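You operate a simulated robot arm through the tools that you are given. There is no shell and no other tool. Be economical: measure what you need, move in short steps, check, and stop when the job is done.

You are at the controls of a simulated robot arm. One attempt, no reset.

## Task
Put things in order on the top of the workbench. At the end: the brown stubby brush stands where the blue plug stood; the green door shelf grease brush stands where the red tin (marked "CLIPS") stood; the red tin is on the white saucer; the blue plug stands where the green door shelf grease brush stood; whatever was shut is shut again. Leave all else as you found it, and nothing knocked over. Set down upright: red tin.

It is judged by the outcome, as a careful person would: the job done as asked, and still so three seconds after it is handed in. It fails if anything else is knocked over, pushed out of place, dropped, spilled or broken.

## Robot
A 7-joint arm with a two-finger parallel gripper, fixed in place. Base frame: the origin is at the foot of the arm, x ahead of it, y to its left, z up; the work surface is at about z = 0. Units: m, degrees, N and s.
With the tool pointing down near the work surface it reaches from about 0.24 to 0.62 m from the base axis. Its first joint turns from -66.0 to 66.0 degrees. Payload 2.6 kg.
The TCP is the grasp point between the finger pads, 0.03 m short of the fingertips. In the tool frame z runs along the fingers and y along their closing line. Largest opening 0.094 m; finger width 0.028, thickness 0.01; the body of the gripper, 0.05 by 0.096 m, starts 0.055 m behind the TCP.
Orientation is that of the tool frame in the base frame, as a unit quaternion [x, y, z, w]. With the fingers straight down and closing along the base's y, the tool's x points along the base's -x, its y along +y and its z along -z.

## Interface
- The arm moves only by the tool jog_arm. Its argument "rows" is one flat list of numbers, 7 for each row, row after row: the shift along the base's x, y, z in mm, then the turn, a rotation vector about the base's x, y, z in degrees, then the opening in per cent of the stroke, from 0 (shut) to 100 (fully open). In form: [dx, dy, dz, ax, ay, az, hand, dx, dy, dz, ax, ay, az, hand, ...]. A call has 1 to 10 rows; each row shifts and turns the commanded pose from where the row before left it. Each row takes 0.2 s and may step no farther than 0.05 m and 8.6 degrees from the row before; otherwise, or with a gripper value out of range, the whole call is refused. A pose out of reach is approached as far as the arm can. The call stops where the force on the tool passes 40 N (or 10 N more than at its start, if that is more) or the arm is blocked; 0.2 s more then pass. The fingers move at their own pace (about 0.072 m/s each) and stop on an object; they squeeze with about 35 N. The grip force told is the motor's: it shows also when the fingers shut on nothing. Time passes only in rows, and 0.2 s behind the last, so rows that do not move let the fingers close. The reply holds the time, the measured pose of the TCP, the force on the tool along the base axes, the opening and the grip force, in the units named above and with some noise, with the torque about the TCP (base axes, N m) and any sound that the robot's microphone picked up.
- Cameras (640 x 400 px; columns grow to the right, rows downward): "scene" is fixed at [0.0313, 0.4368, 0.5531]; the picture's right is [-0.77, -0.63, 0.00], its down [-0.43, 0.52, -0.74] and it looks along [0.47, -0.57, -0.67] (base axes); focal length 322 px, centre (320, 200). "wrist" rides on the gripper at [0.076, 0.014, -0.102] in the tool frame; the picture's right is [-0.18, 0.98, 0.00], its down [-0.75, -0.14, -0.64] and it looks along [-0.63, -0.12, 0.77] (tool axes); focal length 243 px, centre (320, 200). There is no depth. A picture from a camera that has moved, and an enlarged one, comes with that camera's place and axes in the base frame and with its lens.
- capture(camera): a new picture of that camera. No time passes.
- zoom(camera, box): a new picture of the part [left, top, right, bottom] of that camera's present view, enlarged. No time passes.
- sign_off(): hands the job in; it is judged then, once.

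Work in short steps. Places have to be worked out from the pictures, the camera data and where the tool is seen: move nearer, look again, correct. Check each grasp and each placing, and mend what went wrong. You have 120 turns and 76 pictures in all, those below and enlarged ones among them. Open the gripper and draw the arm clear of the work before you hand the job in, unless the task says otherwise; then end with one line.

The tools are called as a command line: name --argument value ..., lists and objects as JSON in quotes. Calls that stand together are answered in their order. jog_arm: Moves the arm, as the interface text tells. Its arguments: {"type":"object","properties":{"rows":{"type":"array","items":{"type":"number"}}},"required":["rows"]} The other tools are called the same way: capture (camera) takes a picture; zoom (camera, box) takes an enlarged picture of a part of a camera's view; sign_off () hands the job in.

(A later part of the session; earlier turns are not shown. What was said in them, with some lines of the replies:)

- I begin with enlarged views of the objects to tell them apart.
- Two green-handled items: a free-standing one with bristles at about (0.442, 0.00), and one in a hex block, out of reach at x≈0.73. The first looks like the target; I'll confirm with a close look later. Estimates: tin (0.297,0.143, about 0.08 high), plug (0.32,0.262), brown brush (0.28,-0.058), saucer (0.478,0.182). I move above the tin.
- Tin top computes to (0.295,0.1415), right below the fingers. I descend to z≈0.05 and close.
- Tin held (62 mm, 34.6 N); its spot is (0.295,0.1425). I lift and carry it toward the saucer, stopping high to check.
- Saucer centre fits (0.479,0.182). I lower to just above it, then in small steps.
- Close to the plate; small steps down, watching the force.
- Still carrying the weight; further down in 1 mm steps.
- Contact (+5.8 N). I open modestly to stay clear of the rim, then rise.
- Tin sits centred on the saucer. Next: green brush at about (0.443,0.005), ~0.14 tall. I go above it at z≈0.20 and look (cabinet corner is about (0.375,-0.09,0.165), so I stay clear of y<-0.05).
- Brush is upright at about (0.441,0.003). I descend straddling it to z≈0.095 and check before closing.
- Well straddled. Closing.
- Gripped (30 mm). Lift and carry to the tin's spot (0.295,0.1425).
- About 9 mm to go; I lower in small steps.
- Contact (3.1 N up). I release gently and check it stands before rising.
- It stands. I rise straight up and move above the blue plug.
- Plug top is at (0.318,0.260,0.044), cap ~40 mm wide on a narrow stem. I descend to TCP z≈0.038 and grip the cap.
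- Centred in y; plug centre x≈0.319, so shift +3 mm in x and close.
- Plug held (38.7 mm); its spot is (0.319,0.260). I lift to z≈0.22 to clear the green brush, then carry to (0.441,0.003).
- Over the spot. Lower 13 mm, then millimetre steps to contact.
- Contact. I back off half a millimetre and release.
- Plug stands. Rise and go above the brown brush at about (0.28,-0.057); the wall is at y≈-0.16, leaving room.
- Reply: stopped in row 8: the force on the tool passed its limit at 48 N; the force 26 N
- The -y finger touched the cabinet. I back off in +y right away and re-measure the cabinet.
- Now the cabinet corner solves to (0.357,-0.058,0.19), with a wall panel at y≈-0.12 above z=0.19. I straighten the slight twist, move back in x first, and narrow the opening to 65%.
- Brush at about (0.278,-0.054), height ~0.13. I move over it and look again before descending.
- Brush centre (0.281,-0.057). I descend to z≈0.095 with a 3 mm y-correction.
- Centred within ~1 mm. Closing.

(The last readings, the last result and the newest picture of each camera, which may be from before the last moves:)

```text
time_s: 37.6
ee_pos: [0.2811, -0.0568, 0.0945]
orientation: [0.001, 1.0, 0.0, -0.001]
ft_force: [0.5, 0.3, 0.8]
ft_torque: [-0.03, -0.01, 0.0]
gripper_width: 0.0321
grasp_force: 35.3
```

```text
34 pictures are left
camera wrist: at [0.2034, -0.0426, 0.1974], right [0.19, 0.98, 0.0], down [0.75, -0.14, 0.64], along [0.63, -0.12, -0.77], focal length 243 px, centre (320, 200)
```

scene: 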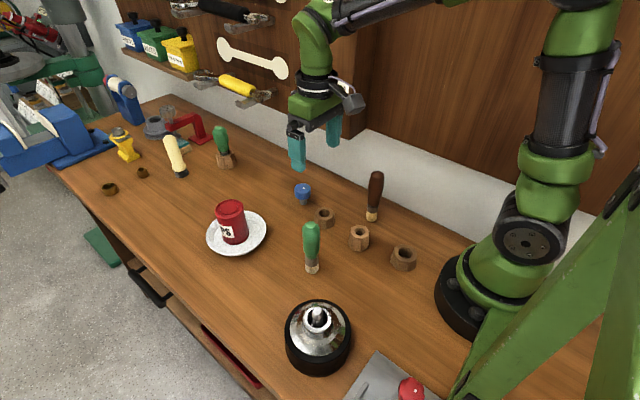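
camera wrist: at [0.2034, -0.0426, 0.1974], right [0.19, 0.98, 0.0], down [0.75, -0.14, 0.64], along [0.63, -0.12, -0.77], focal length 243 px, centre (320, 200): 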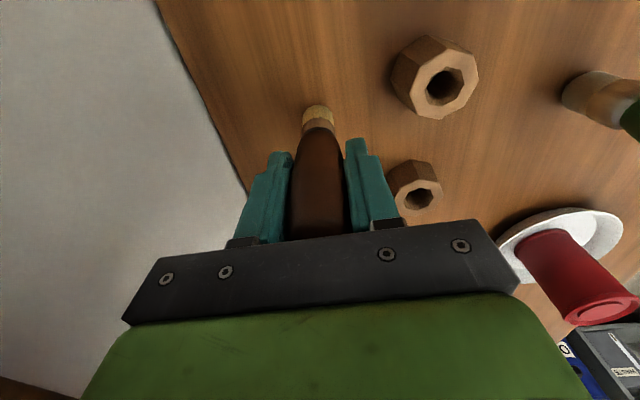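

Gripped (32 mm). Lift to z≈0.27 so the bristles clear the green brush, then carry to (0.319,0.260).

jog_arm --rows '[0, 0, 30, 0, 0, 0, 10, 0, 0, 45, 0, 0, 0, 10, 0, 0, 45, 0, 0, 0, 10, 0, 0, 45, 0, 0, 0, 10, 0, 0, 10, 0, 0, 0, 10, 0, 0, 0, 0, 0, 0, 10]'

jog_arm --rows '[3, 40, 0, 0, 0, 0, 10, 5, 40, 0, 0, 0, 0, 10, 5, 40, 0, 0, 0, 0, 10, 5, 40, 0, 0, 0, 0, 10, 5, 40, 0, 0, 0, 0, 10, 5, 40, 0, 0, 0, 0, 10, 5, 40, 0, 0, 0, 0, 10, 5, 37, 0, 0, 0, 0, 10, 0, 0, 0, 0, 0, 0, 10]'

capture --camera "scene"

```text
time_s: 39.0
ee_pos: [0.2795, -0.056, 0.2699]
orientation: [0.001, 1.0, 0.001, 0.0]
ft_force: [-0.1, -0.4, -0.6]
ft_torque: [-0.01, 0.02, 0.0]
gripper_width: 0.0318
grasp_force: 35.4
```

```text
time_s: 41.0
ee_pos: [0.3191, 0.2612, 0.2705]
orientation: [0.001, 1.0, 0.001, -0.001]
ft_force: [0.1, 0.6, -1.2]
ft_torque: [-0.01, 0.0, 0.0]
gripper_width: 0.0321
grasp_force: 35.1
```

```text
33 pictures are left
```

scene: 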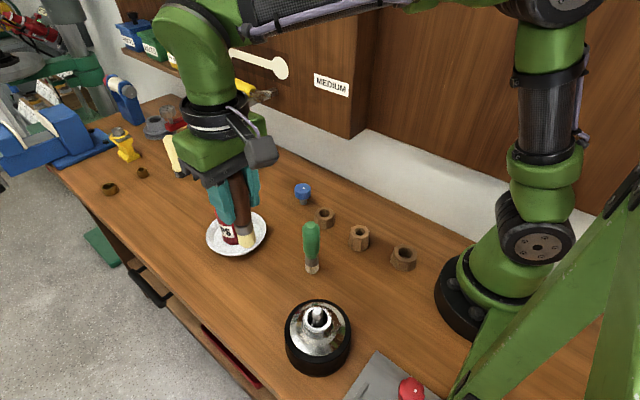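

Everything stands. Descend over the plug's spot to just above the surface.

jog_arm --rows '[0, -1, -45, 0, 0, 0, 10, 0, 0, -45, 0, 0, 0, 10, 0, 0, -45, 0, 0, 0, 10, 0, 0, -28, 0, 0, 0, 10, 0, 0, -8, 0, 0, 0, 10, 0, 0, 0, 0, 0, 0, 10]'

capture --camera "wrist"

```text
time_s: 42.5
ee_pos: [0.3175, 0.2595, 0.0993]
orientation: [0.0, 1.0, 0.001, -0.001]
ft_force: [-0.2, -0.6, 0.3]
ft_torque: [0.02, -0.04, -0.02]
gripper_width: 0.0319
grasp_force: 34.8
```

```text
32 pictures are left
camera wrist: at [0.2412, 0.273, 0.2015], right [0.19, 0.98, 0.0], down [0.75, -0.14, 0.64], along [0.63, -0.12, -0.77], focal length 243 px, centre (320, 200)
```

wrist: 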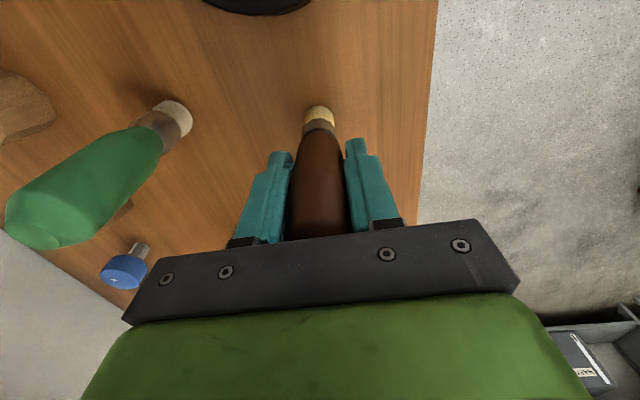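

jog_arm --rows '[0, 0, -2, 0, 0, 0, 10, 0, 0, -1, 0, 0, 0, 10, 0, 0, 0, 0, 0, 0, 10]'

```text
time_s: 43.2
ee_pos: [0.3186, 0.2596, 0.097]
orientation: [0.001, 1.0, 0.001, -0.001]
ft_force: [0.0, -0.6, 0.4]
ft_torque: [-0.03, 0.0, -0.03]
gripper_width: 0.0321
grasp_force: 35.0
```

jog_arm --rows '[0, 0, -1, 0, 0, 0, 10, 0, 0, 0, 0, 0, 0, 10]'

```text
time_s: 43.9
ee_pos: [0.3194, 0.2588, 0.0954]
orientation: [0.001, 1.0, 0.001, 0.0]
ft_force: [-0.7, 1.1, -2.0]
ft_torque: [0.02, 0.02, -0.02]
gripper_width: 0.0318
grasp_force: 35.2
```

jog_arm --rows '[0, 0, -1, 0, 0, 0, 10, 0, 0, 0, 0, 0, 0, 10]'

```text
time_s: 44.5
ee_pos: [0.3181, 0.2596, 0.0967]
orientation: [0.002, 1.0, 0.001, -0.001]
ft_force: [-2.6, -2.7, 11.3]
ft_torque: [-0.13, 0.25, 0.05]
gripper_width: 0.0318
grasp_force: 34.9
```

Contact. Release gently and check.

jog_arm --rows '[0, 0, 0.5, 0, 0, 0, 10, 0, 0, 0, 0, 0, 0, 50, 0, 0, 0, 0, 0, 0, 100, 0, 0, 0, 0, 0, 0, 100, 0, 0, 0, 0, 0, 0, 100]'

capture --camera "wrist"

```text
time_s: 45.6
ee_pos: [0.3187, 0.2598, 0.0954]
orientation: [0.001, 1.0, 0.001, -0.001]
ft_force: [0.7, -1.0, 0.4]
ft_torque: [-0.02, 0.0, -0.01]
gripper_width: 0.0941
grasp_force: 0.0
```

```text
31 pictures are left
camera wrist: at [0.2418, 0.2734, 0.197], right [0.19, 0.98, 0.0], down [0.75, -0.14, 0.64], along [0.63, -0.12, -0.77], focal length 243 px, centre (320, 200)
```

wrist: 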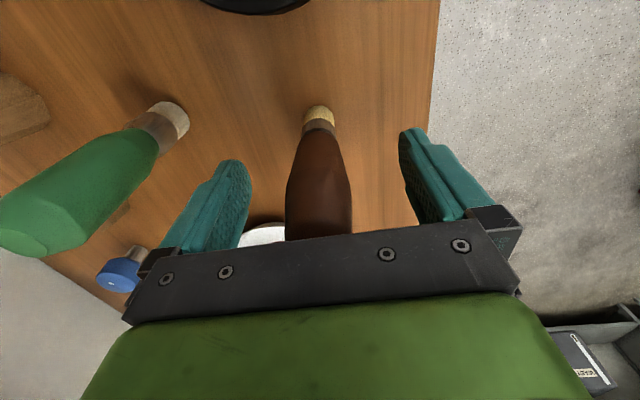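

It stands. Rise straight up and view the whole scene.

jog_arm --rows '[0, 0, 35, 0, 0, 0, 100, 0, 0, 45, 0, 0, 0, 100, 0, 0, 45, 0, 0, 0, 100, 0, 0, 45, 0, 0, 0, 100, 0, 0, 30, 0, 0, 0, 100, 0, -40, 0, 0, 0, 0, 100, 0, -40, 0, 0, 0, 0, 100, 0, -40, 0, 0, 0, 0, 100, 0, -30, 0, 0, 0, 0, 100, 0, 0, 0, 0, 0, 0, 100]'

capture --camera "scene"

capture --camera "wrist"

```text
time_s: 47.9
ee_pos: [0.3186, 0.1088, 0.2951]
orientation: [0.001, 1.0, 0.001, -0.001]
ft_force: [-0.3, -0.3, 0.2]
ft_torque: [-0.01, 0.0, 0.04]
gripper_width: 0.0939
grasp_force: 0.0
```

```text
30 pictures are left
```

scene: 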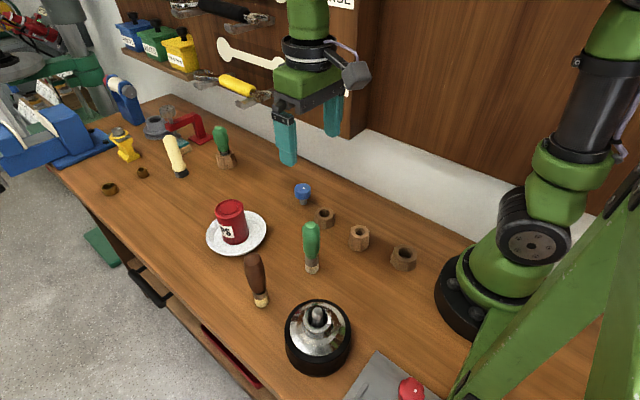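

```text
29 pictures are left
camera wrist: at [0.2421, 0.1223, 0.3972], right [0.19, 0.98, 0.0], down [0.75, -0.14, 0.64], along [0.63, -0.12, -0.77], focal length 243 px, centre (320, 200)
```

wrist: 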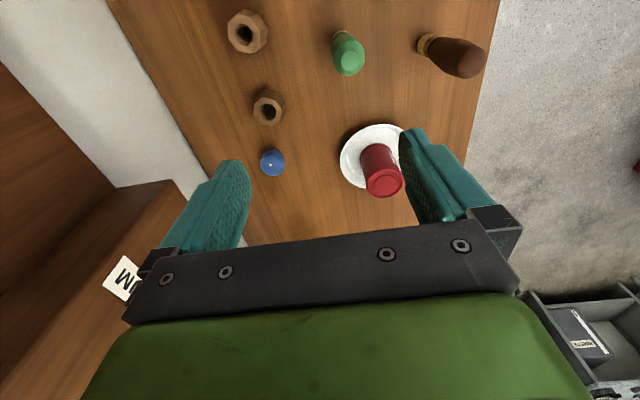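

Every item stands at its intended place, the tin is upright on the saucer, and the arm is clear with the gripper open. I hand it in.

sign_off

```text
The job is handed in.
```

The job is handed in: red tin upright on the saucer, green brush at the tin's old place, blue plug at the green brush's place and brown brush at the plug's place. I took the free-standing green brush as the one meant, since the other green-handled item was out of reach. One finger bumped the wall cabinet on the way, and I saw nothing displaced by it.
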